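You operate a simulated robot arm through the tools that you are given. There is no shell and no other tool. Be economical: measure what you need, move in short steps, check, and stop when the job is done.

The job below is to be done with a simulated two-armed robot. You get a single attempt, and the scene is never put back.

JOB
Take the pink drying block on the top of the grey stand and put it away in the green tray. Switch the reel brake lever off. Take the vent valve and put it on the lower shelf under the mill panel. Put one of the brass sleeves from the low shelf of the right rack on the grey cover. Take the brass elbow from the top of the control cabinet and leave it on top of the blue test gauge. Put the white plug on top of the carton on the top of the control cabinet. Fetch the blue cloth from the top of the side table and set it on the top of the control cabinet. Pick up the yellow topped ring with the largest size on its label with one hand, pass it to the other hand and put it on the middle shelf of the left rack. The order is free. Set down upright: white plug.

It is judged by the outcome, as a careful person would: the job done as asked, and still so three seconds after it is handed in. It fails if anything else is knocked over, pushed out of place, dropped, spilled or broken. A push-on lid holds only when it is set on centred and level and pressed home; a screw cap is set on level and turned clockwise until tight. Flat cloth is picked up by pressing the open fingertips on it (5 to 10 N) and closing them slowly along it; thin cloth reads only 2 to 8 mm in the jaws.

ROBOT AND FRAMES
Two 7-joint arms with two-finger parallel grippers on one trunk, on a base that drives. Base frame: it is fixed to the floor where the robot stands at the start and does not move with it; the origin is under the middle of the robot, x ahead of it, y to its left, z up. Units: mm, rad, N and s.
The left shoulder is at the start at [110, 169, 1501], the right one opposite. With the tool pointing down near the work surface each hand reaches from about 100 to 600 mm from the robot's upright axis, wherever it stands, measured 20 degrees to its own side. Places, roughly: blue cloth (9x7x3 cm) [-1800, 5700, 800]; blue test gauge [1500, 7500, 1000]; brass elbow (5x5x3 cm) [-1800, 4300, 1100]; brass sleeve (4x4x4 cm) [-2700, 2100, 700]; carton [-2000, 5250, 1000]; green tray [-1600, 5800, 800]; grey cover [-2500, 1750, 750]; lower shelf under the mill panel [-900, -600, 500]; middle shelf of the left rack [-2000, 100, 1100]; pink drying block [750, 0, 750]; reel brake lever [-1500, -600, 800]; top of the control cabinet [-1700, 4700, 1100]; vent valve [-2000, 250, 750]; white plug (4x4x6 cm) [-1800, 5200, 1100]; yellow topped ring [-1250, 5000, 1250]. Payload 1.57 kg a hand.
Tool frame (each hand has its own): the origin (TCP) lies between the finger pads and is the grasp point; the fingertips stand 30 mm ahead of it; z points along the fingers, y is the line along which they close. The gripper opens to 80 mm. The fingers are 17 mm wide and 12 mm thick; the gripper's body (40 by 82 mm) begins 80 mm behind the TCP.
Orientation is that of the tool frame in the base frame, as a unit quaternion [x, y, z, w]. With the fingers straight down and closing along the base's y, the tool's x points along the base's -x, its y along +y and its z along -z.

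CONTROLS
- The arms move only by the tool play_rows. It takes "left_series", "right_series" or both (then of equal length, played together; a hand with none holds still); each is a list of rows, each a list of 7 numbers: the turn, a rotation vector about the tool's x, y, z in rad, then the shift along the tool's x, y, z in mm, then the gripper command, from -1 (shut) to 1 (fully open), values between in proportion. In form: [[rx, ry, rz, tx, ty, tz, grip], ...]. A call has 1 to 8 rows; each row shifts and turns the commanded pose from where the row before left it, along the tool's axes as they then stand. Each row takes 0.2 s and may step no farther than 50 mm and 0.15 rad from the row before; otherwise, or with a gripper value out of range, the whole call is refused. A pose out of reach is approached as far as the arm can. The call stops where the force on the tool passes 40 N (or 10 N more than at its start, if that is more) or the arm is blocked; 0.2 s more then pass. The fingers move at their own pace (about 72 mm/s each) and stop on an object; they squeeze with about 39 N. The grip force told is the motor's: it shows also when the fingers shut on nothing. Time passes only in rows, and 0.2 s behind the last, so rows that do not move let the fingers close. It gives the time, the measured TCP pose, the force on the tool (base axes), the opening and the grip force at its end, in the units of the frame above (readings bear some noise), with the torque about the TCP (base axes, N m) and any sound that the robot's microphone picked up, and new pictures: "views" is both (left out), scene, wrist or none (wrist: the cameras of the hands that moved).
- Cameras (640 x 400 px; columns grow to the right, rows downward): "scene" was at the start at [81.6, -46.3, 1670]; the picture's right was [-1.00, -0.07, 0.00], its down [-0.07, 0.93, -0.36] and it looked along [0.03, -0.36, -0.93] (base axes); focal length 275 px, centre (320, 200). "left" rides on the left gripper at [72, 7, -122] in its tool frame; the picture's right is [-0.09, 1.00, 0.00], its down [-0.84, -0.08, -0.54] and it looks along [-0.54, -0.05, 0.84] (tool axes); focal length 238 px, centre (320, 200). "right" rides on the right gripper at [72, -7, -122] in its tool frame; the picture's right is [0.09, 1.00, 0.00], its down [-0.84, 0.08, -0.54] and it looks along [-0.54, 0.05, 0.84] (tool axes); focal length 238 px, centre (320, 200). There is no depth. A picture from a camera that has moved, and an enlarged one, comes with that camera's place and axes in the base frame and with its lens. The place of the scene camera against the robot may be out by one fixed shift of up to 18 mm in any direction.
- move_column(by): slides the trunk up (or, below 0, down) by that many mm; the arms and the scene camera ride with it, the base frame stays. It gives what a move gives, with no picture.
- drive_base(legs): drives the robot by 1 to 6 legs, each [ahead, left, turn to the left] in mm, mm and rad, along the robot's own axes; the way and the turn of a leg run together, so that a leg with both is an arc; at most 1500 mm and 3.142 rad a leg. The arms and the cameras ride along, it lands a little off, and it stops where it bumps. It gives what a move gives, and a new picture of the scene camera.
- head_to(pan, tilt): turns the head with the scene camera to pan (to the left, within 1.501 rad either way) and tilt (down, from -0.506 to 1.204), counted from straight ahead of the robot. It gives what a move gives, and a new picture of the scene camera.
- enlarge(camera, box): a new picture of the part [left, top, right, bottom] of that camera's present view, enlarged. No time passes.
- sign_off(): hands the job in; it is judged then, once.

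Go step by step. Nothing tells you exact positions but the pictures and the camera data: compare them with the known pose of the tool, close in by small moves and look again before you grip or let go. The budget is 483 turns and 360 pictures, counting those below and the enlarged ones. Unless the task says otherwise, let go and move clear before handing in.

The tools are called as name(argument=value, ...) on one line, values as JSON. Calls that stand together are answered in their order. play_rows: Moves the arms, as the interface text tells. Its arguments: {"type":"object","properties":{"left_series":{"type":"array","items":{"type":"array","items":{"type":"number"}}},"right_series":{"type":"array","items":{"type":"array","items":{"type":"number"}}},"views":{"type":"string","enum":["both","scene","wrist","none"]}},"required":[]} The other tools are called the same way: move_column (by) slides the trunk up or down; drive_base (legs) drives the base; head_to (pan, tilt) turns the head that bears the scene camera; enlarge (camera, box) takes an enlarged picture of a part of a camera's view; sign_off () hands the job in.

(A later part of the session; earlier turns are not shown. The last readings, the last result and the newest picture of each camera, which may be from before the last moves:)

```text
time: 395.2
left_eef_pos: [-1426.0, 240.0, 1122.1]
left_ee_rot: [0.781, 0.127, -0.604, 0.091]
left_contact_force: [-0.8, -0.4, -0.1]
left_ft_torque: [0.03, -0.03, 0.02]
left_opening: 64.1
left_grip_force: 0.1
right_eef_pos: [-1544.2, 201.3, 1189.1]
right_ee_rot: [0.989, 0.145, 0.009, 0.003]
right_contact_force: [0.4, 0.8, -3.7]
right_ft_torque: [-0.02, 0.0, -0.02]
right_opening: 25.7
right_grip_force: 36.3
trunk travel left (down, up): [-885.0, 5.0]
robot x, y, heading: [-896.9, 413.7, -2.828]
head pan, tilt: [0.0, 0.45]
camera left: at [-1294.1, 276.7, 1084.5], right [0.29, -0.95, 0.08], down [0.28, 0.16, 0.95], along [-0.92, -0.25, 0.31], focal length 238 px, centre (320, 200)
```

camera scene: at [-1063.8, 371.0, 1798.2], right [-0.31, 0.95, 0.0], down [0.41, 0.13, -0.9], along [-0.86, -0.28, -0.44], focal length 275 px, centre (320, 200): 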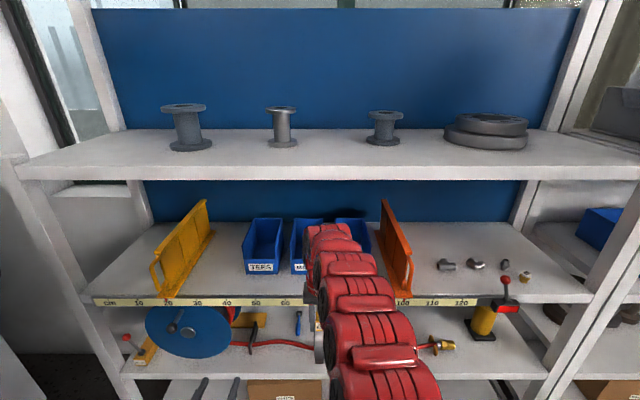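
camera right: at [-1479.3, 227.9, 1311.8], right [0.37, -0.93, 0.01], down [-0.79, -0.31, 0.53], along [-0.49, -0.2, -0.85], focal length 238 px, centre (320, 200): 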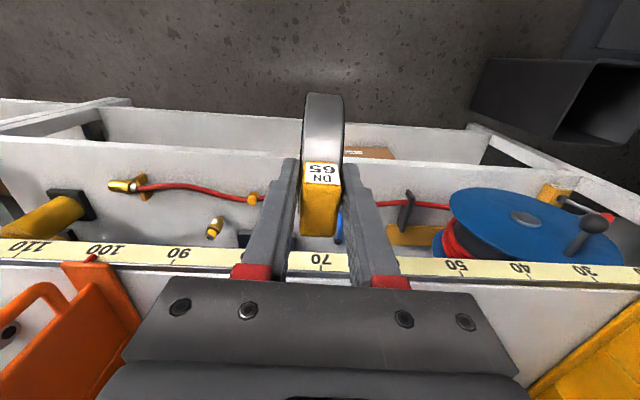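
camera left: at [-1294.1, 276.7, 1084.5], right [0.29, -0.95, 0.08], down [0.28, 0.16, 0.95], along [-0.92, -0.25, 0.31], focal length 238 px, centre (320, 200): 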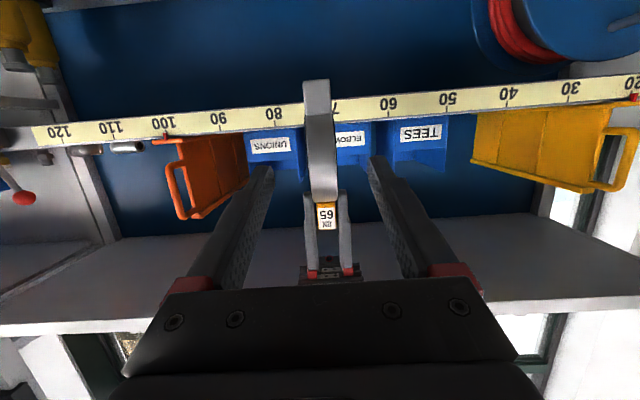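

play_rows(left_series=[[0, 0, 0, -7, 0, 26, 0.6], [0, 0, 0, -7, 0, 26, 0.6], [0, 0, 0, -6, 0, 22, 0.6]], views="wrist")

```text
time: 396.1
left_eef_pos: [-1497.1, 216.0, 1124.4]
left_ee_rot: [0.781, 0.127, -0.604, 0.092]
left_contact_force: [0.2, -0.2, -0.6]
left_ft_torque: [-0.03, 0.02, 0.01]
left_opening: 64.1
left_grip_force: 0.1
right_eef_pos: [-1545.4, 201.8, 1189.3]
right_ee_rot: [0.989, 0.145, 0.01, 0.002]
right_contact_force: [-0.8, -0.4, -4.5]
right_ft_torque: [-0.01, -0.04, -0.03]
right_opening: 25.6
right_grip_force: 37.2
trunk travel left (down, up): [-885.0, 5.0]
robot x, y, heading: [-895.8, 412.2, -2.834]
head pan, tilt: [0.0, 0.45]
camera left: at [-1366.6, 252.9, 1085.8], right [0.29, -0.95, 0.08], down [0.28, 0.16, 0.95], along [-0.92, -0.25, 0.31], focal length 238 px, centre (320, 200)
```

left: 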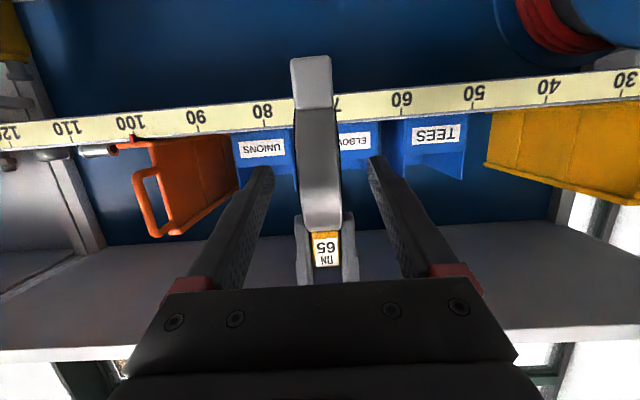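

play_rows(left_series=[[0, 0, 0, -2, 0, 6, 0.6], [0, 0, 0, 0, 0, 0, -1], [0, 0, 0, 0, 0, 0, -1], [0, 0, 0, 0, 0, 0, -1], [0, 0, 0, 0, 0, 0, -1]], views="wrist")

```text
time: 397.2
left_eef_pos: [-1503.0, 214.8, 1124.0]
left_ee_rot: [0.782, 0.127, -0.603, 0.092]
left_contact_force: [-0.7, -1.3, 0.0]
left_ft_torque: [0.02, -0.09, -0.34]
left_opening: 26.1
left_grip_force: 37.2
right_eef_pos: [-1544.9, 201.7, 1189.0]
right_ee_rot: [0.989, 0.145, 0.009, 0.002]
right_contact_force: [0.4, 1.3, -2.2]
right_ft_torque: [0.06, -0.11, 0.33]
right_opening: 25.9
right_grip_force: 36.9
trunk travel left (down, up): [-885.0, 5.0]
robot x, y, heading: [-898.0, 412.4, -2.822]
head pan, tilt: [0.0, 0.45]
camera left: at [-1372.0, 251.3, 1085.7], right [0.29, -0.96, 0.08], down [0.28, 0.16, 0.95], along [-0.92, -0.25, 0.31], focal length 238 px, centre (320, 200)
```

left: 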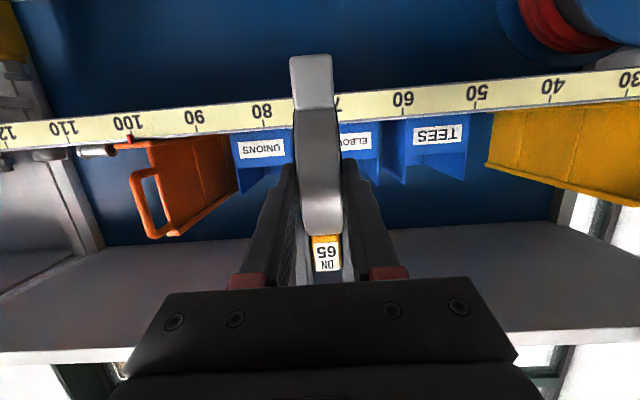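

Both hands hold the ring. I open the right hand and lift it away.

play_rows(right_series=[[0, 0, 0, 0, 0, 0, 0], [0, 0, 0, 0, 0, 0, 0.2], [0, 0, 0, 0, 0, 0, 0.3], [0, 0, 0, 0, 0, -40, 0.3], [0, 0, 0, 0, 0, -40, 0.3], [0, 0, 0, 0, -40, -10, 0.3], [0, 0, 0, 0, -45, 0, 0.3]], views="both")

```text
time: 398.9
left_eef_pos: [-1503.2, 216.5, 1124.5]
left_ee_rot: [0.782, 0.127, -0.604, 0.092]
left_contact_force: [-0.4, 0.0, -0.3]
left_ft_torque: [0.09, -0.17, -0.01]
left_opening: 25.7
left_grip_force: 37.3
right_eef_pos: [-1569.4, 289.2, 1277.0]
right_ee_rot: [0.989, 0.145, 0.01, 0.002]
right_contact_force: [0.4, -0.2, -1.1]
right_ft_torque: [-0.05, -0.03, 0.0]
right_opening: 52.0
right_grip_force: 0.1
trunk travel left (down, up): [-885.0, 5.0]
robot x, y, heading: [-896.8, 412.1, -2.827]
head pan, tilt: [0.0, 0.45]
camera scene: at [-1064.8, 371.8, 1798.1], right [-0.31, 0.95, 0.0], down [0.41, 0.13, -0.9], along [-0.86, -0.28, -0.44], focal length 275 px, centre (320, 200)
camera right: at [-1505.0, 316.7, 1400.5], right [0.37, -0.93, 0.01], down [-0.79, -0.31, 0.53], along [-0.48, -0.21, -0.85], focal length 238 px, centre (320, 200)
```

scene: 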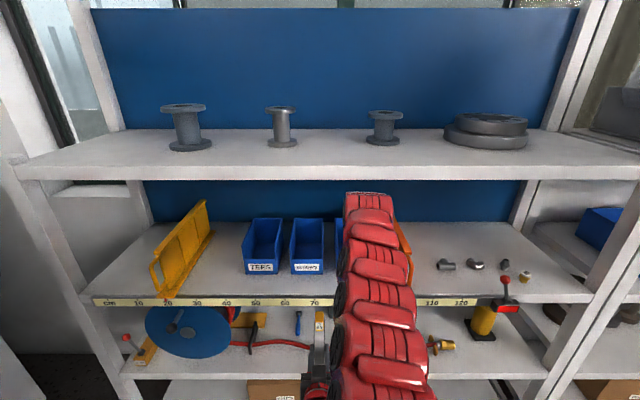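
right: 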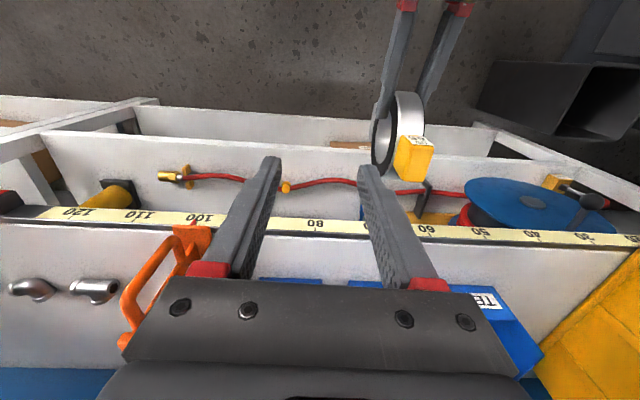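

Passed. Now I tuck the right hand away (down, right and back) and raise the left hand with the ring above shelf height.

play_rows(right_series=[[0, 0, 0, 0, -45, 0, 0], [0, 0, 0, 0, -45, 0, 0], [0, 0, 0, 0, -45, 20, 0], [0, 0, 0, 0, -40, 30, 0], [0, 0, 0, 0, 0, 50, 0], [0, 0, 0, 0, 0, 50, 0], [0, 0, 0, 0, 0, 50, 0], [0, 0, 0, 0, 0, 50, 0]], left_series=[[0, 0, 0, 0, 0, 0, -1], [0, 0, 0, 0, 0, 0, -1], [0, 0, 0, -34, 0, -9, -1], [0, 0, 0, -34, 0, -9, -1], [0, 0, 0, 0, 0, 0, -1], [0, 0, 0, 0, 0, 0, -1], [0, 0, 0, 0, 0, 0, -1], [0, 0, 0, 0, 0, 0, -1]], views="none")

play_rows(right_series=[[0, 0, 0, 20, 0, 40, 0], [0, 0, 0, 40, 0, 10, 0], [0, 0, 0, 40, 0, 0, 0], [0, 0, 0, 40, 0, 0, 0], [0, 0, 0, 40, 0, 0, 0], [0, 0, 0, 40, 0, 0, 0], [0, 0, 0, 40, 0, 0, 0]], views="none")

```text
time: 400.6
left_eef_pos: [-1503.2, 212.9, 1194.3]
left_ee_rot: [0.782, 0.127, -0.604, 0.092]
left_contact_force: [0.4, -0.1, -4.3]
left_ft_torque: [0.05, -0.23, 0.04]
left_opening: 25.8
left_grip_force: 36.9
right_eef_pos: [-1616.7, 453.8, 1026.3]
right_ee_rot: [0.989, 0.146, 0.011, 0.002]
right_contact_force: [0.3, -0.9, -0.2]
right_ft_torque: [-0.01, -0.03, 0.03]
right_opening: 40.2
right_grip_force: 0.1
trunk travel left (down, up): [-885.0, 5.0]
robot x, y, heading: [-894.2, 412.7, -2.828]
head pan, tilt: [0.0, 0.45]
```

```text
time: 402.2
left_eef_pos: [-1504.0, 212.6, 1193.9]
left_ee_rot: [0.782, 0.128, -0.603, 0.092]
left_contact_force: [-0.7, 0.4, -4.1]
left_ft_torque: [0.1, -0.22, -0.01]
left_opening: 25.6
left_grip_force: 37.2
right_eef_pos: [-1500.9, 490.0, 979.8]
right_ee_rot: [0.989, 0.145, 0.009, 0.002]
right_contact_force: [0.1, -0.5, 0.1]
right_ft_torque: [0.01, 0.02, -0.03]
right_opening: 40.2
right_grip_force: 0.1
right hand out of reach, approached as far as the arm can: row 4, 5, 6, 7
trunk travel left (down, up): [-885.0, 5.0]
robot x, y, heading: [-898.0, 414.4, -2.825]
head pan, tilt: [0.0, 0.45]
```

play_rows(right_series=[[0, 0, 0, 0, -10, 45, 0], [0, 0, 0, 10, -10, 45, 0], [0, 0, 0, 20, -10, 40, 0], [0, 0, 0, 40, -10, 20, 0], [0, 0, 0, 40, -10, 0, 0], [0, 0, 0, 40, 0, 0, 0], [0, 0, 0, 40, 0, 0, 0], [0, 0, 0, 40, 0, 0, 0]], views="none")

```text
time: 404.1
left_eef_pos: [-1501.6, 214.0, 1194.9]
left_ee_rot: [0.782, 0.127, -0.604, 0.091]
left_contact_force: [0.2, -0.1, -3.3]
left_ft_torque: [0.04, -0.21, 0.02]
left_opening: 25.7
left_grip_force: 36.8
right_eef_pos: [-1330.0, 607.7, 796.6]
right_ee_rot: [0.989, 0.145, 0.008, 0.002]
right_contact_force: [0.3, 0.9, -1.0]
right_ft_torque: [0.01, -0.01, 0.02]
right_opening: 40.0
right_grip_force: 0.1
right hand out of reach, approached as far as the arm can: row 6, 7, 8
trunk travel left (down, up): [-885.0, 5.0]
robot x, y, heading: [-894.5, 415.1, -2.825]
head pan, tilt: [0.0, 0.45]
```

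drive_base(legs=[[120, 0, 0], [0, -380, 0]])

play_rows(left_series=[[0, 0, 0, 0, 0, 0, -1]], views="wrist")

```text
time: 407.3
left_eef_pos: [-1737.3, 542.1, 1193.8]
left_ee_rot: [0.782, 0.129, -0.603, 0.093]
left_contact_force: [-0.6, -0.7, -3.4]
left_ft_torque: [0.2, -0.15, 0.0]
left_opening: 31.2
left_grip_force: 39.0
right_eef_pos: [-1566.1, 935.5, 794.8]
right_ee_rot: [0.989, 0.148, 0.009, 0.002]
right_contact_force: [-0.9, 0.1, 0.5]
right_ft_torque: [0.04, 0.03, 0.0]
right_opening: 40.1
right_grip_force: 0.0
trunk travel left (down, up): [-885.0, 5.0]
robot x, y, heading: [-1130.3, 745.7, -2.821]
head pan, tilt: [0.0, 0.45]
camera scene: at [-1298.4, 700.5, 1798.0], right [-0.32, 0.95, 0.0], down [0.41, 0.14, -0.9], along [-0.85, -0.28, -0.44], focal length 275 px, centre (320, 200)
```

scene: 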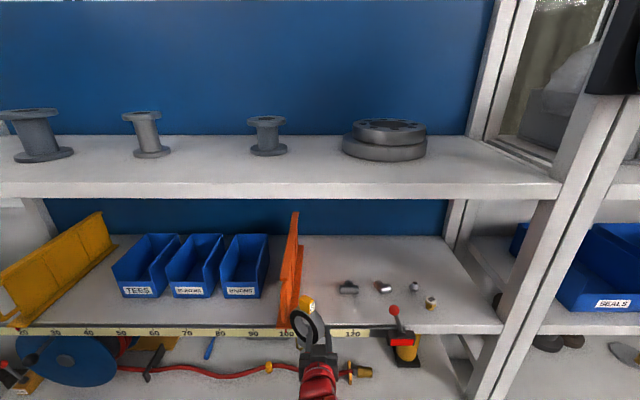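

```text
time: 407.7
left_eef_pos: [-1735.1, 541.0, 1194.7]
left_ee_rot: [0.781, 0.129, -0.603, 0.093]
left_contact_force: [-0.5, -0.2, -3.7]
left_ft_torque: [0.17, -0.08, -0.02]
left_opening: 31.5
left_grip_force: 38.9
right_eef_pos: [-1565.1, 936.7, 796.0]
right_ee_rot: [0.989, 0.148, 0.009, 0.002]
right_contact_force: [-1.3, 0.1, 0.3]
right_ft_torque: [0.01, 0.01, 0.01]
right_opening: 39.7
right_grip_force: 0.1
trunk travel left (down, up): [-885.0, 5.0]
robot x, y, heading: [-1132.5, 745.0, -2.818]
head pan, tilt: [0.0, 0.45]
camera left: at [-1604.3, 579.0, 1155.9], right [0.29, -0.95, 0.08], down [0.27, 0.16, 0.95], along [-0.92, -0.25, 0.31], focal length 238 px, centre (320, 200)
```

left: 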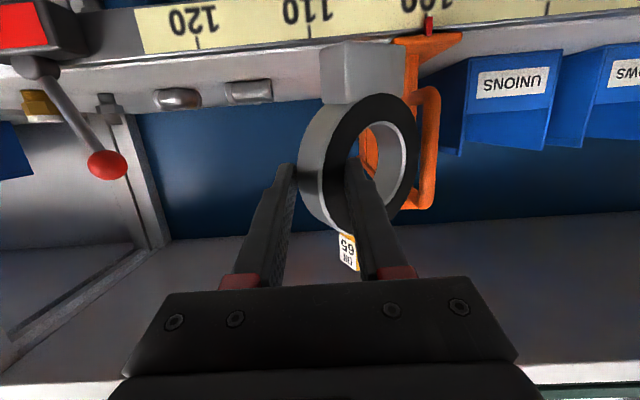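

The ring swivelled in the grip, probably brushing the orange divider's handle while sliding sideways; the divider itself looks unmoved. The ring is still upright. I shift right 40 mm and look.

play_rows(left_series=[[0, 0, 0, 0, -20, 0, -1], [0, 0, 0, 0, -20, 0, -1]], views="both")

enlarge(camera="scene", box=[230, 200, 470, 400])

```text
time: 408.3
left_eef_pos: [-1748.9, 581.7, 1194.4]
left_ee_rot: [0.782, 0.128, -0.603, 0.092]
left_contact_force: [0.2, -0.7, -3.6]
left_ft_torque: [0.17, -0.08, -0.01]
left_opening: 30.9
left_grip_force: 39.1
right_eef_pos: [-1565.2, 937.8, 796.3]
right_ee_rot: [0.989, 0.147, 0.01, 0.003]
right_contact_force: [-0.1, 0.1, -0.5]
right_ft_torque: [0.0, 0.01, -0.02]
right_opening: 39.8
right_grip_force: 0.1
trunk travel left (down, up): [-885.0, 5.0]
robot x, y, heading: [-1133.9, 746.5, -2.821]
head pan, tilt: [0.0, 0.45]
camera scene: at [-1298.2, 700.9, 1798.1], right [-0.31, 0.95, 0.0], down [0.41, 0.14, -0.9], along [-0.85, -0.28, -0.44], focal length 275 px, centre (320, 200)
camera left: at [-1617.8, 619.3, 1157.1], right [0.29, -0.95, 0.08], down [0.27, 0.16, 0.95], along [-0.92, -0.25, 0.31], focal length 238 px, centre (320, 200)
```

scene: 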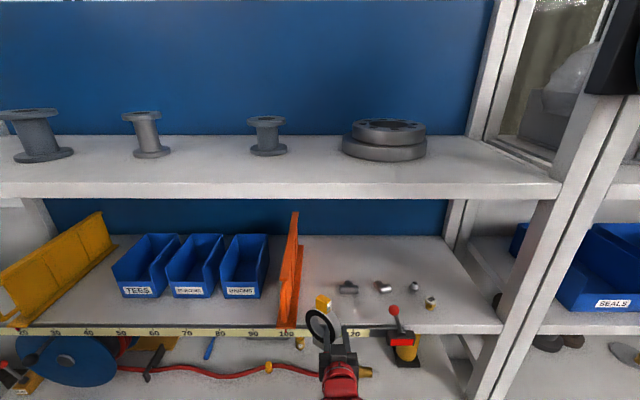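
left: 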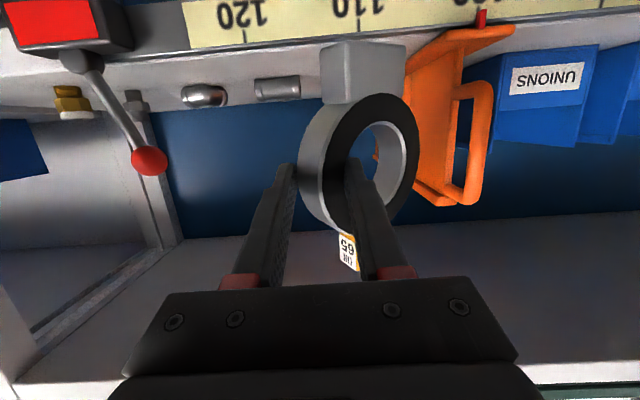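

```text
2.00 times, centred on (350, 300) of scene
camera zoom: at [-1298.2, 700.9, 1798.1], right [-0.31, 0.95, 0.0], down [0.41, 0.14, -0.9], along [-0.85, -0.28, -0.44], focal length 551 px, centre (260, 0)
```

zoom: 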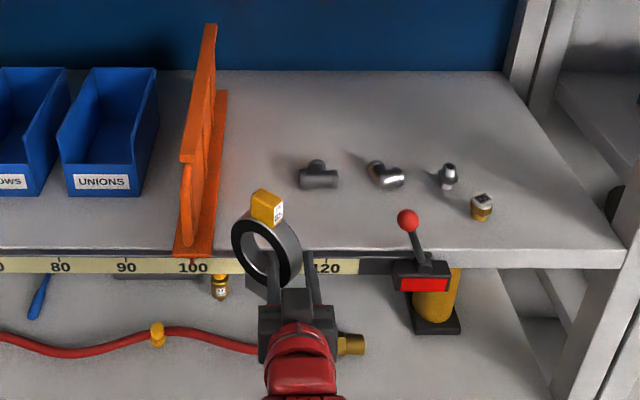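

drive_base(legs=[[112, 0, 0]])

play_rows(left_series=[[0, 0, 0, 0, 0, 0, -1]], views="wrist")

enlarge(camera="scene", box=[230, 200, 470, 400])

```text
time: 409.5
left_eef_pos: [-1855.1, 544.5, 1195.8]
left_ee_rot: [0.781, 0.13, -0.604, 0.094]
left_contact_force: [0.1, -0.1, -4.6]
left_ft_torque: [0.19, -0.09, 0.03]
left_opening: 31.0
left_grip_force: 39.1
right_eef_pos: [-1671.8, 901.1, 795.9]
right_ee_rot: [0.989, 0.149, 0.008, 0.003]
right_contact_force: [0.8, 0.2, 0.8]
right_ft_torque: [-0.02, -0.01, 0.0]
right_opening: 40.0
right_grip_force: 0.1
trunk travel left (down, up): [-885.0, 5.0]
robot x, y, heading: [-1237.5, 710.4, -2.823]
head pan, tilt: [0.0, 0.45]
camera scene: at [-1403.5, 665.2, 1798.3], right [-0.32, 0.95, 0.0], down [0.41, 0.14, -0.9], along [-0.85, -0.29, -0.43], focal length 275 px, centre (320, 200)
```

scene: 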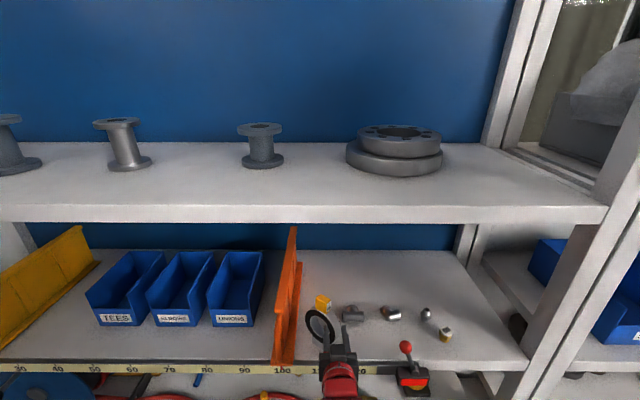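

```text
time: 409.9
left_eef_pos: [-1853.8, 545.4, 1195.5]
left_ee_rot: [0.781, 0.128, -0.604, 0.093]
left_contact_force: [0.5, -0.3, -3.9]
left_ft_torque: [0.15, -0.12, 0.0]
left_opening: 31.3
left_grip_force: 38.9
right_eef_pos: [-1672.9, 900.6, 796.5]
right_ee_rot: [0.989, 0.149, 0.008, 0.002]
right_contact_force: [-0.1, 0.4, 0.5]
right_ft_torque: [-0.03, 0.02, 0.0]
right_opening: 40.2
right_grip_force: 0.0
trunk travel left (down, up): [-885.0, 5.0]
robot x, y, heading: [-1239.9, 713.4, -2.818]
head pan, tilt: [0.0, 0.45]
camera left: at [-1722.8, 583.0, 1157.8], right [0.29, -0.95, 0.08], down [0.28, 0.16, 0.95], along [-0.92, -0.25, 0.31], focal length 238 px, centre (320, 200)
```

left: 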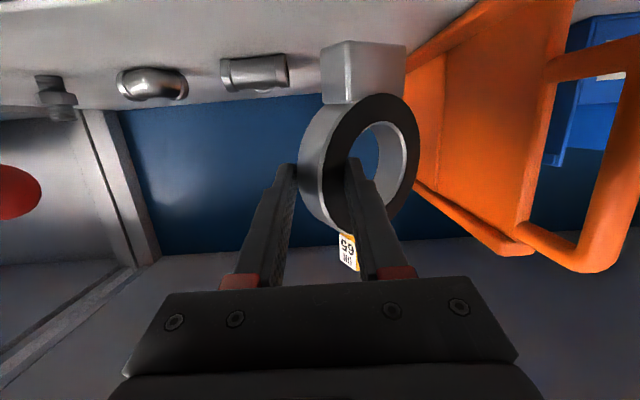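

```text
2.00 times, centred on (350, 300) of scene
camera zoom: at [-1402.6, 665.6, 1798.3], right [-0.32, 0.95, 0.0], down [0.41, 0.14, -0.9], along [-0.85, -0.29, -0.43], focal length 551 px, centre (260, 0)
```

zoom: 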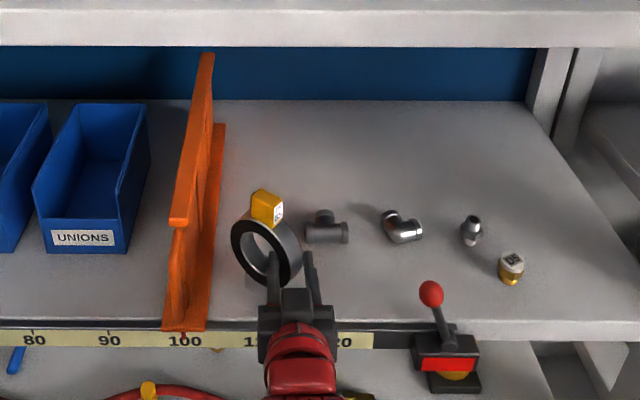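

The ring is over the shelf between divider and fittings. I nudge 12 mm deeper and lower it.

play_rows(left_series=[[0, 0, 0, -3, -3, 12, -1], [0, 0, 0, 8, 0, 2, -1], [0, 0, 0, 6, 0, 1.5, -1]], views="none")

play_rows(left_series=[[0, 0, 0, 4, 0, 1, -1], [0, 0, 0, 0, 0, 0, -1]], views="none")

play_rows(left_series=[[0, 0, 0, 4, 0, 1, -1], [0, 0, 0, 0, 0, 0, -1]], views="wrist")

```text
time: 410.7
left_eef_pos: [-1867.6, 543.1, 1179.6]
left_ee_rot: [0.781, 0.129, -0.604, 0.094]
left_contact_force: [-0.5, -0.4, -3.6]
left_ft_torque: [0.19, -0.1, -0.02]
left_opening: 31.0
left_grip_force: 39.1
right_eef_pos: [-1673.7, 901.9, 795.7]
right_ee_rot: [0.989, 0.149, 0.01, 0.002]
right_contact_force: [-0.4, -1.1, 0.7]
right_ft_torque: [-0.01, -0.01, 0.02]
right_opening: 39.9
right_grip_force: 0.3
trunk travel left (down, up): [-885.0, 5.0]
robot x, y, heading: [-1237.6, 709.2, -2.818]
head pan, tilt: [0.0, 0.45]
```

```text
time: 411.3
left_eef_pos: [-1867.0, 544.8, 1176.0]
left_ee_rot: [0.781, 0.13, -0.603, 0.094]
left_contact_force: [-0.6, 0.9, -4.0]
left_ft_torque: [0.23, -0.11, 0.03]
left_opening: 31.2
left_grip_force: 38.4
right_eef_pos: [-1673.7, 900.6, 794.7]
right_ee_rot: [0.989, 0.149, 0.009, 0.002]
right_contact_force: [-0.9, -0.5, 0.1]
right_ft_torque: [0.01, -0.01, 0.01]
right_opening: 40.4
right_grip_force: 0.0
trunk travel left (down, up): [-885.0, 5.0]
robot x, y, heading: [-1237.3, 711.7, -2.822]
head pan, tilt: [0.0, 0.45]
```

```text
time: 411.9
left_eef_pos: [-1867.3, 544.3, 1173.0]
left_ee_rot: [0.781, 0.129, -0.604, 0.093]
left_contact_force: [-0.4, 0.1, -2.3]
left_ft_torque: [0.05, -0.05, 0.0]
left_opening: 31.0
left_grip_force: 39.2
right_eef_pos: [-1673.6, 900.0, 795.6]
right_ee_rot: [0.989, 0.148, 0.009, 0.001]
right_contact_force: [-0.4, -0.2, 0.9]
right_ft_torque: [-0.01, -0.02, 0.0]
right_opening: 40.0
right_grip_force: 0.1
trunk travel left (down, up): [-885.0, 5.0]
robot x, y, heading: [-1240.3, 709.1, -2.82]
head pan, tilt: [0.0, 0.45]
camera left: at [-1736.1, 581.3, 1134.0], right [0.29, -0.95, 0.08], down [0.27, 0.16, 0.95], along [-0.92, -0.26, 0.31], focal length 238 px, centre (320, 200)
```

left: 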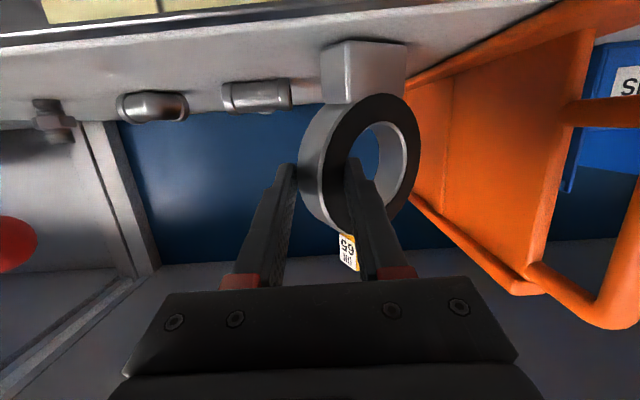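

play_rows(left_series=[[0, 0, 0, 2.5, 0, 0.6, -1], [0, 0, 0, 0, 0, 0, -1]], views="none")

```text
time: 412.5
left_eef_pos: [-1867.0, 544.6, 1170.2]
left_ee_rot: [0.78, 0.13, -0.605, 0.094]
left_contact_force: [-2.9, 1.1, 10.3]
left_ft_torque: [-0.66, 0.69, -0.24]
left_opening: 31.1
left_grip_force: 39.2
right_eef_pos: [-1671.7, 901.1, 796.0]
right_ee_rot: [0.989, 0.148, 0.009, 0.002]
right_contact_force: [0.1, -0.2, 0.0]
right_ft_torque: [0.03, -0.02, 0.01]
right_opening: 39.9
right_grip_force: 0.0
trunk travel left (down, up): [-885.0, 5.0]
robot x, y, heading: [-1239.2, 709.8, -2.812]
head pan, tilt: [0.0, 0.45]
```

play_rows(left_series=[[0, 0, 0, -1, 0, 0, 0], [0, 0, 0, 0, 0, 0, 0.2], [0, 0, 0, 0, 0, 0, 0.5], [0, 0, 0, 0, 0, 0, 0.5]], views="wrist")

enlarge(camera="scene", box=[230, 200, 470, 400])

```text
time: 413.5
left_eef_pos: [-1867.5, 544.0, 1170.7]
left_ee_rot: [0.781, 0.13, -0.604, 0.094]
left_contact_force: [0.1, -0.4, 0.1]
left_ft_torque: [-0.01, 0.0, 0.06]
left_opening: 60.0
left_grip_force: 0.0
right_eef_pos: [-1673.0, 900.8, 796.4]
right_ee_rot: [0.989, 0.149, 0.008, 0.002]
right_contact_force: [0.7, 0.3, -0.1]
right_ft_torque: [0.03, 0.02, 0.01]
right_opening: 40.1
right_grip_force: 0.1
trunk travel left (down, up): [-885.0, 5.0]
robot x, y, heading: [-1238.6, 709.7, -2.812]
head pan, tilt: [0.0, 0.45]
camera left: at [-1736.3, 581.5, 1132.6], right [0.29, -0.95, 0.08], down [0.27, 0.16, 0.95], along [-0.92, -0.26, 0.31], focal length 238 px, centre (320, 200)
```

left: 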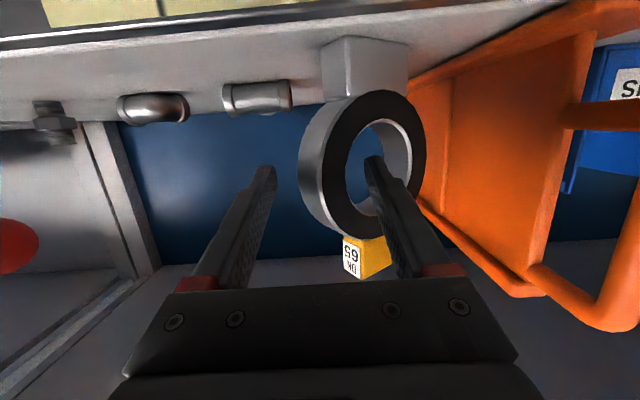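

```text
2.00 times, centred on (350, 300) of scene
camera zoom: at [-1404.1, 665.0, 1798.2], right [-0.32, 0.95, 0.0], down [0.41, 0.14, -0.9], along [-0.85, -0.29, -0.44], focal length 551 px, centre (260, 0)
```

zoom: 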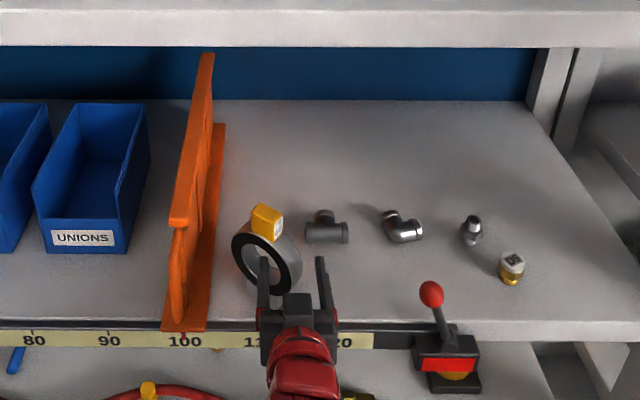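

The ring stands on the middle shelf. I back straight out.

drive_base(legs=[[-280, 0, 0]])

head_to(pan=0.0, tilt=0.65)

enlarge(camera="scene", box=[200, 180, 520, 400])

```text
time: 415.5
left_eef_pos: [-1608.8, 631.5, 1170.3]
left_ee_rot: [0.782, 0.13, -0.603, 0.094]
left_contact_force: [-0.5, 0.2, 0.4]
left_ft_torque: [0.04, 0.02, -0.03]
left_opening: 60.3
left_grip_force: 0.1
right_eef_pos: [-1412.5, 987.1, 795.6]
right_ee_rot: [0.989, 0.148, 0.009, 0.003]
right_contact_force: [0.1, 0.7, 1.2]
right_ft_torque: [0.01, 0.0, 0.02]
right_opening: 39.8
right_grip_force: 0.1
trunk travel left (down, up): [-885.0, 5.0]
robot x, y, heading: [-980.4, 802.7, -2.818]
head pan, tilt: [0.0, 0.45]
camera scene: at [-1144.3, 751.9, 1798.0], right [-0.32, 0.95, 0.0], down [0.41, 0.14, -0.9], along [-0.85, -0.28, -0.44], focal length 275 px, centre (320, 200)
```

scene: 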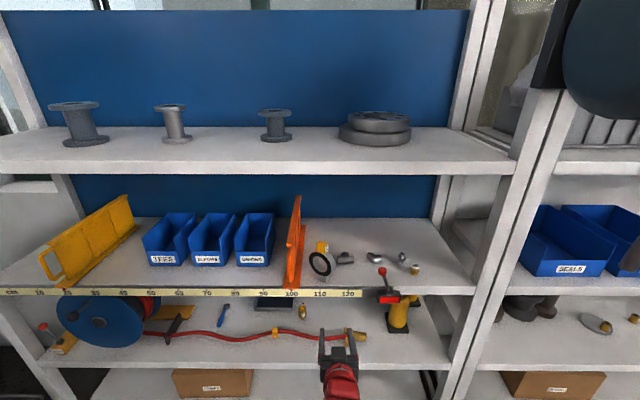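

```text
time: 416.2
left_eef_pos: [-1605.3, 631.8, 1171.4]
left_ee_rot: [0.781, 0.129, -0.604, 0.093]
left_contact_force: [-0.3, -0.5, 0.7]
left_ft_torque: [0.01, -0.02, 0.01]
left_opening: 59.8
left_grip_force: 0.0
right_eef_pos: [-1410.8, 988.2, 795.5]
right_ee_rot: [0.989, 0.148, 0.008, 0.003]
right_contact_force: [0.4, 0.0, 0.4]
right_ft_torque: [0.0, 0.02, -0.01]
right_opening: 40.0
right_grip_force: 0.0
trunk travel left (down, up): [-885.0, 5.0]
robot x, y, heading: [-974.9, 800.3, -2.818]
head pan, tilt: [0.0, 0.649]
camera scene: at [-1137.1, 754.2, 1780.5], right [-0.32, 0.95, 0.0], down [0.57, 0.19, -0.8], along [-0.76, -0.25, -0.6], focal length 275 px, centre (320, 200)
```

scene: 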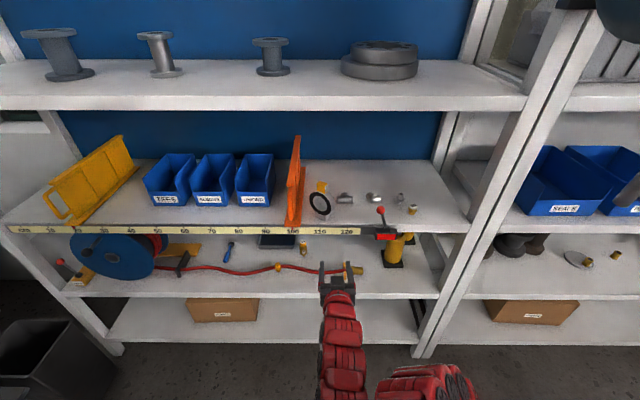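

```text
1.82 times, centred on (360, 290) of scene
camera zoom: at [-1137.1, 754.2, 1780.5], right [-0.32, 0.95, 0.0], down [0.57, 0.19, -0.8], along [-0.76, -0.25, -0.6], focal length 501 px, centre (247, 36)
```

zoom: 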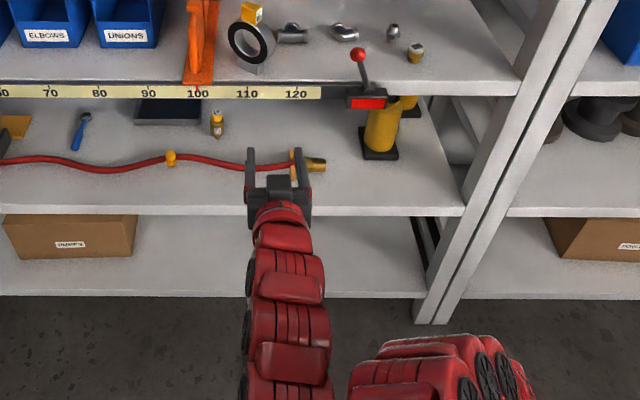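

enlarge(camera="scene", box=[255, 225, 355, 290])

enlarge(camera="scene", box=[40, 215, 220, 310])

```text
6.15 times, centred on (305, 258) of scene
camera zoom: at [-1137.1, 754.2, 1780.5], right [-0.32, 0.95, 0.0], down [0.57, 0.19, -0.8], along [-0.76, -0.25, -0.6], focal length 1695 px, centre (412, -154)
```

zoom: 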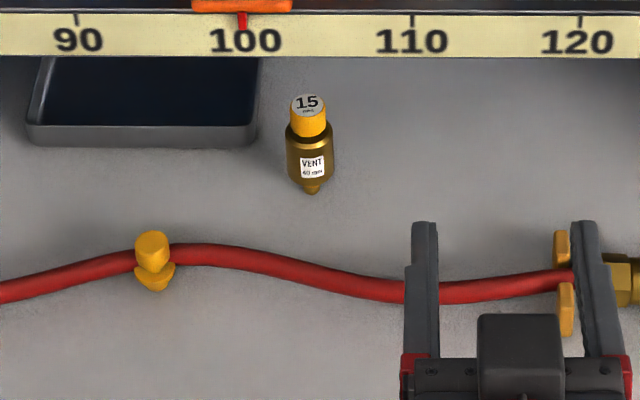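

```text
3.56 times, centred on (130, 262) of scene
camera zoom: at [-1137.1, 754.2, 1780.5], right [-0.32, 0.95, 0.0], down [0.57, 0.19, -0.8], along [-0.76, -0.25, -0.6], focal length 979 px, centre (996, -22)
```

zoom: 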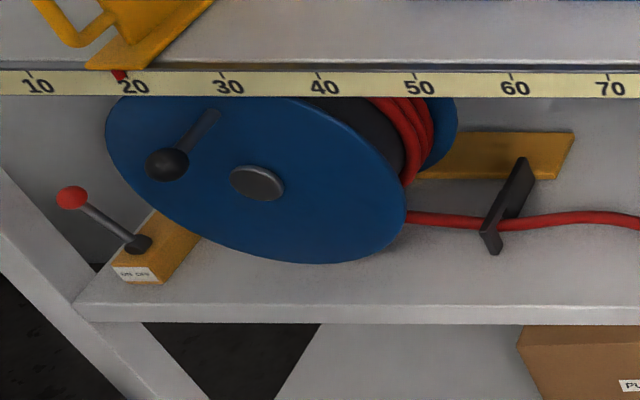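

The labelled VENT valve stands deep on the low shelf near (-2050, 365), and the reel brake lever (ON/OFF block) is at the left end, leaning to ON. For the vent valve I set the left tool to about 60° pitch and lower the trunk.

play_rows(left_series=[[0, 0.135, 0, 0, 0, 0, 1], [0, 0.135, 0, 0, 0, 0, 1]], views="none")

move_column(by=-430)

drive_base(legs=[[150, 95, 0]])

play_rows(left_series=[[0, 0, 0, 0, 0, 0, 1]], views="wrist")

```text
time: 416.8
left_eef_pos: [-1606.1, 631.6, 1170.6]
left_ee_rot: [0.855, 0.141, -0.493, 0.076]
left_contact_force: [-0.9, -0.5, 0.1]
left_ft_torque: [0.0, 0.02, 0.03]
left_opening: 80.1
left_grip_force: 0.2
right_eef_pos: [-1411.9, 988.2, 795.5]
right_ee_rot: [0.989, 0.149, 0.009, 0.002]
right_contact_force: [0.9, 0.0, 1.1]
right_ft_torque: [0.0, -0.01, 0.01]
right_opening: 40.1
right_grip_force: 0.1
trunk travel left (down, up): [-885.0, 5.0]
robot x, y, heading: [-979.8, 798.7, -2.824]
head pan, tilt: [0.0, 0.649]
```

```text
refused: -430 is not a number from -400 to 400
```

```text
time: 418.3
left_eef_pos: [-1717.0, 494.3, 1171.6]
left_ee_rot: [0.854, 0.142, -0.494, 0.077]
left_contact_force: [0.2, -0.6, 0.1]
left_ft_torque: [-0.03, 0.0, -0.02]
left_opening: 79.9
left_grip_force: 0.2
right_eef_pos: [-1525.0, 851.5, 795.9]
right_ee_rot: [0.989, 0.15, 0.008, 0.004]
right_contact_force: [0.6, -0.5, 0.1]
right_ft_torque: [-0.01, 0.04, 0.0]
right_opening: 39.6
right_grip_force: 0.0
trunk travel left (down, up): [-885.0, 5.0]
robot x, y, heading: [-1089.4, 661.9, -2.821]
head pan, tilt: [0.0, 0.649]
camera scene: at [-1249.1, 618.9, 1780.5], right [-0.32, 0.95, 0.0], down [0.57, 0.19, -0.8], along [-0.76, -0.25, -0.6], focal length 275 px, centre (320, 200)
```

scene: 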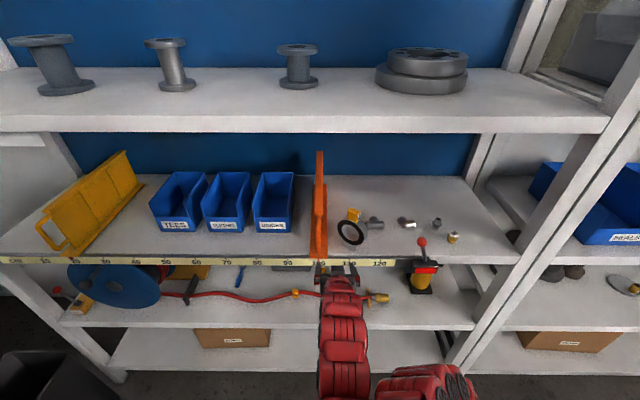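

```text
time: 418.7
left_eef_pos: [-1718.4, 494.2, 1171.5]
left_ee_rot: [0.855, 0.142, -0.493, 0.077]
left_contact_force: [0.2, -0.3, -0.2]
left_ft_torque: [-0.01, -0.02, 0.02]
left_opening: 79.9
left_grip_force: 0.1
right_eef_pos: [-1525.0, 851.1, 796.0]
right_ee_rot: [0.989, 0.151, 0.008, 0.003]
right_contact_force: [-0.2, 0.4, -0.2]
right_ft_torque: [-0.01, 0.02, 0.0]
right_opening: 40.1
right_grip_force: 0.0
trunk travel left (down, up): [-885.0, 5.0]
robot x, y, heading: [-1088.0, 661.4, -2.812]
head pan, tilt: [0.0, 0.649]
camera left: at [-1580.9, 534.1, 1170.6], right [0.27, -0.96, 0.07], down [0.03, 0.08, 1.0], along [-0.96, -0.27, 0.05], focal length 238 px, centre (320, 200)
```

left: 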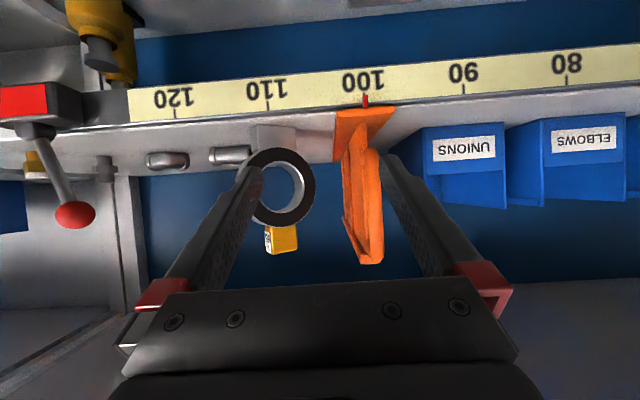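

move_column(by=-400)

move_column(by=-40)

play_rows(left_series=[[0, 0, 0, 0, 0, 0, 1]], views="both")

```text
time: 422.5
left_eef_pos: [-1717.9, 493.6, 771.1]
left_ee_rot: [0.855, 0.143, -0.493, 0.076]
left_contact_force: [0.0, -0.3, 0.8]
left_ft_torque: [0.03, -0.05, 0.01]
left_opening: 80.2
left_grip_force: 0.0
right_eef_pos: [-1524.5, 851.0, 395.7]
right_ee_rot: [0.989, 0.15, 0.009, 0.002]
right_contact_force: [-0.1, -0.9, -0.1]
right_ft_torque: [0.01, 0.01, 0.0]
right_opening: 39.9
right_grip_force: 0.1
trunk travel left (down, up): [-485.0, 405.0]
robot x, y, heading: [-1091.0, 660.3, -2.822]
head pan, tilt: [0.0, 0.649]
```

```text
time: 423.4
left_eef_pos: [-1717.6, 494.2, 731.6]
left_ee_rot: [0.855, 0.143, -0.493, 0.076]
left_contact_force: [0.2, 0.6, 1.0]
left_ft_torque: [-0.01, -0.01, 0.03]
left_opening: 80.2
left_grip_force: 0.0
right_eef_pos: [-1525.6, 851.0, 356.4]
right_ee_rot: [0.989, 0.151, 0.009, 0.002]
right_contact_force: [0.0, -0.4, -0.5]
right_ft_torque: [0.04, 0.0, 0.02]
right_opening: 39.8
right_grip_force: 0.1
trunk travel left (down, up): [-445.0, 445.0]
robot x, y, heading: [-1090.1, 660.7, -2.82]
head pan, tilt: [0.0, 0.649]
```

```text
time: 423.8
left_eef_pos: [-1718.1, 493.5, 731.0]
left_ee_rot: [0.855, 0.143, -0.492, 0.076]
left_contact_force: [-1.0, -0.4, 0.1]
left_ft_torque: [0.0, -0.01, 0.0]
left_opening: 79.9
left_grip_force: 0.0
right_eef_pos: [-1525.0, 851.3, 355.1]
right_ee_rot: [0.989, 0.15, 0.009, 0.001]
right_contact_force: [-0.2, -0.4, -0.2]
right_ft_torque: [0.02, 0.04, 0.02]
right_opening: 39.8
right_grip_force: 0.1
trunk travel left (down, up): [-445.0, 445.0]
robot x, y, heading: [-1088.8, 658.3, -2.819]
head pan, tilt: [0.0, 0.649]
camera scene: at [-1250.4, 617.3, 1340.4], right [-0.32, 0.95, 0.0], down [0.57, 0.19, -0.8], along [-0.75, -0.25, -0.6], focal length 275 px, centre (320, 200)
camera left: at [-1581.7, 532.9, 730.2], right [0.27, -0.96, 0.07], down [0.02, 0.08, 1.0], along [-0.96, -0.27, 0.04], focal length 238 px, centre (320, 200)
```

scene: 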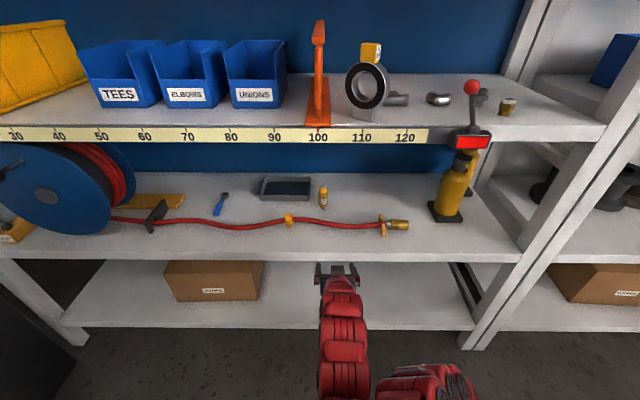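
left: 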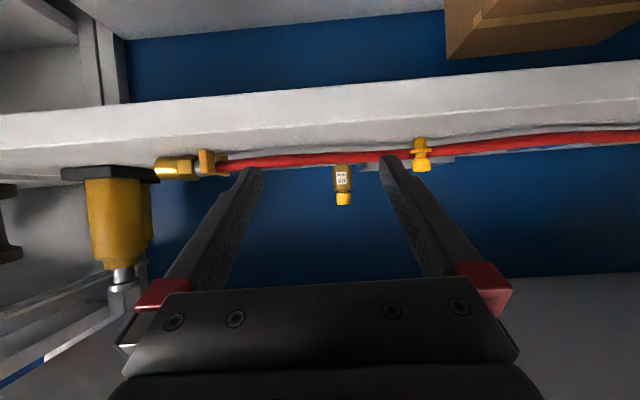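

play_rows(left_series=[[0, 0, 0, -20, 14, 34.6, 1], [0, 0, 0, -20, 14, 34.6, 1]], views="none")

drive_base(legs=[[190, 0, 0]])

play_rows(left_series=[[0, 0, 0, 0, 0, 0, 1]], views="both")

```text
time: 424.4
left_eef_pos: [-1785.4, 442.1, 729.4]
left_ee_rot: [0.856, 0.142, -0.492, 0.076]
left_contact_force: [-0.4, -0.2, -0.4]
left_ft_torque: [0.04, 0.02, 0.01]
left_opening: 80.2
left_grip_force: 0.0
right_eef_pos: [-1524.3, 851.0, 355.1]
right_ee_rot: [0.989, 0.151, 0.009, 0.002]
right_contact_force: [0.4, 0.3, -0.1]
right_ft_torque: [0.03, -0.02, 0.0]
right_opening: 40.0
right_grip_force: 0.1
trunk travel left (down, up): [-445.0, 445.0]
robot x, y, heading: [-1091.5, 662.3, -2.816]
head pan, tilt: [0.0, 0.649]
```

```text
time: 425.9
left_eef_pos: [-1968.5, 384.1, 730.3]
left_ee_rot: [0.855, 0.141, -0.493, 0.075]
left_contact_force: [-0.4, -0.4, -1.2]
left_ft_torque: [-0.02, -0.04, 0.0]
left_opening: 80.0
left_grip_force: 0.2
right_eef_pos: [-1705.0, 791.5, 354.3]
right_ee_rot: [0.989, 0.147, 0.009, 0.003]
right_contact_force: [-0.2, -0.4, 0.1]
right_ft_torque: [-0.01, -0.04, -0.02]
right_opening: 40.0
right_grip_force: 0.0
trunk travel left (down, up): [-445.0, 445.0]
robot x, y, heading: [-1269.4, 600.0, -2.822]
head pan, tilt: [0.0, 0.649]
camera scene: at [-1433.2, 556.9, 1340.1], right [-0.32, 0.95, 0.0], down [0.57, 0.19, -0.8], along [-0.76, -0.25, -0.61], focal length 275 px, centre (320, 200)
```

scene: 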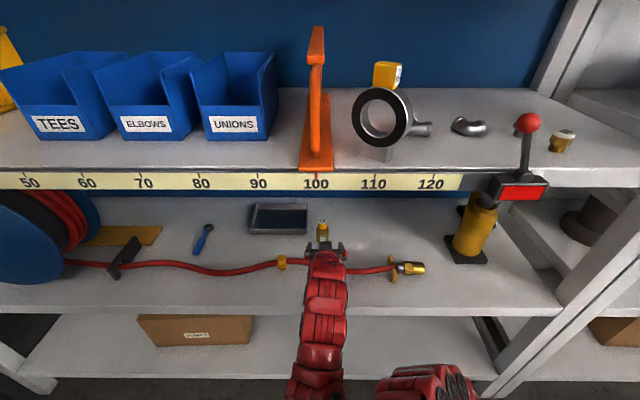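

```text
time: 426.3
left_eef_pos: [-1968.2, 385.0, 729.9]
left_ee_rot: [0.856, 0.141, -0.492, 0.076]
left_contact_force: [0.4, 0.6, 0.1]
left_ft_torque: [-0.04, 0.0, -0.01]
left_opening: 80.1
left_grip_force: 0.0
right_eef_pos: [-1705.4, 791.7, 354.7]
right_ee_rot: [0.989, 0.149, 0.009, 0.002]
right_contact_force: [0.3, -0.4, -0.3]
right_ft_torque: [0.01, -0.01, 0.01]
right_opening: 40.0
right_grip_force: 0.1
trunk travel left (down, up): [-445.0, 445.0]
robot x, y, heading: [-1273.1, 602.5, -2.82]
head pan, tilt: [0.0, 0.649]
camera scene: at [-1432.4, 557.2, 1340.3], right [-0.32, 0.95, 0.0], down [0.57, 0.19, -0.8], along [-0.76, -0.25, -0.6], focal length 275 px, centre (320, 200)
camera left: at [-1831.2, 423.6, 729.9], right [0.27, -0.96, 0.07], down [0.02, 0.08, 1.0], along [-0.96, -0.27, 0.04], focal length 238 px, centre (320, 200)
```

scene: 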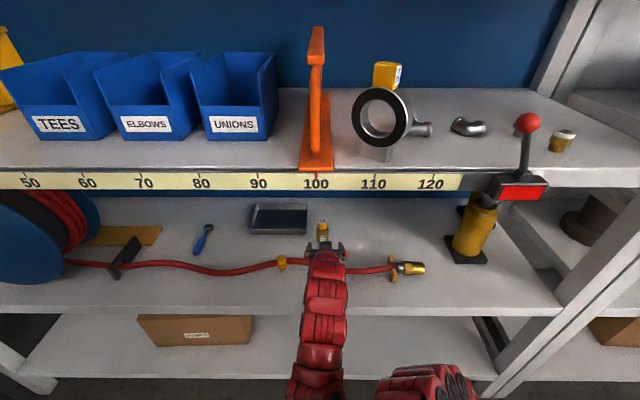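
left: 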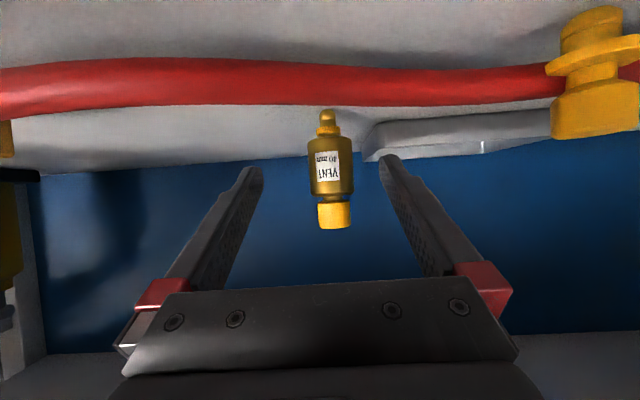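

play_rows(left_series=[[0, 0, 0, -7, 8, -4, 1]], views="none")

drive_base(legs=[[48, 0, 0]])

play_rows(left_series=[[0, 0, 0, 0, 0, 0, 1]], views="wrist")

```text
time: 426.7
left_eef_pos: [-1964.3, 377.5, 739.9]
left_ee_rot: [0.855, 0.141, -0.493, 0.075]
left_contact_force: [-0.1, 0.3, -0.4]
left_ft_torque: [0.01, 0.02, 0.02]
left_opening: 80.1
left_grip_force: 0.1
right_eef_pos: [-1705.9, 791.7, 356.0]
right_ee_rot: [0.989, 0.149, 0.01, 0.002]
right_contact_force: [-0.2, -1.3, -0.7]
right_ft_torque: [0.05, 0.01, 0.01]
right_opening: 40.0
right_grip_force: 0.0
trunk travel left (down, up): [-445.0, 445.0]
robot x, y, heading: [-1272.7, 601.0, -2.818]
head pan, tilt: [0.0, 0.649]
```

```text
time: 427.6
left_eef_pos: [-2010.1, 363.0, 738.0]
left_ee_rot: [0.856, 0.14, -0.492, 0.074]
left_contact_force: [-0.9, -0.5, -0.8]
left_ft_torque: [0.0, 0.01, -0.02]
left_opening: 80.0
left_grip_force: 0.1
right_eef_pos: [-1749.4, 776.2, 355.3]
right_ee_rot: [0.989, 0.148, 0.01, 0.003]
right_contact_force: [-0.3, 0.4, 0.3]
right_ft_torque: [-0.01, 0.01, 0.02]
right_opening: 40.1
right_grip_force: 0.0
trunk travel left (down, up): [-445.0, 445.0]
robot x, y, heading: [-1315.3, 585.6, -2.815]
head pan, tilt: [0.0, 0.649]
camera scene: at [-1478.4, 542.0, 1340.1], right [-0.32, 0.95, 0.0], down [0.57, 0.19, -0.8], along [-0.76, -0.25, -0.61], focal length 275 px, centre (320, 200)
```

scene: 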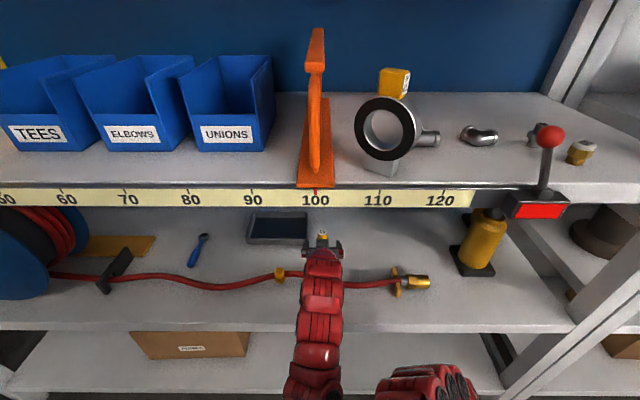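

```text
time: 428.0
left_eef_pos: [-2009.1, 361.8, 738.8]
left_ee_rot: [0.856, 0.14, -0.492, 0.075]
left_contact_force: [-0.2, -0.6, -0.3]
left_ft_torque: [-0.03, -0.04, 0.0]
left_opening: 80.0
left_grip_force: 0.1
right_eef_pos: [-1751.0, 777.1, 355.1]
right_ee_rot: [0.989, 0.148, 0.009, 0.003]
right_contact_force: [0.0, -0.1, 0.2]
right_ft_torque: [-0.04, 0.01, -0.02]
right_opening: 40.0
right_grip_force: 0.1
trunk travel left (down, up): [-445.0, 445.0]
robot x, y, heading: [-1314.4, 584.8, -2.825]
head pan, tilt: [0.0, 0.649]
camera left: at [-1873.1, 401.3, 738.1], right [0.27, -0.96, 0.07], down [0.02, 0.08, 1.0], along [-0.96, -0.27, 0.04], focal length 238 px, centre (320, 200)
```

left: 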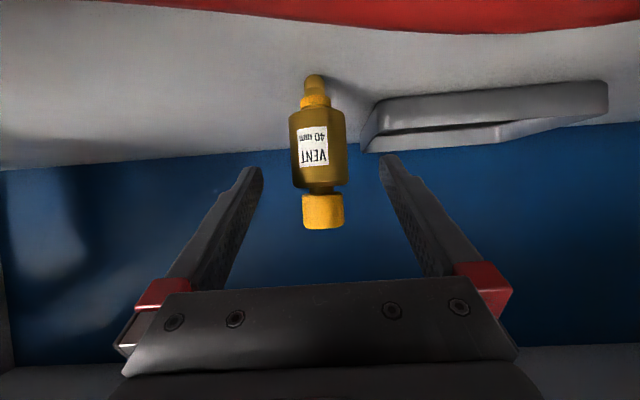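

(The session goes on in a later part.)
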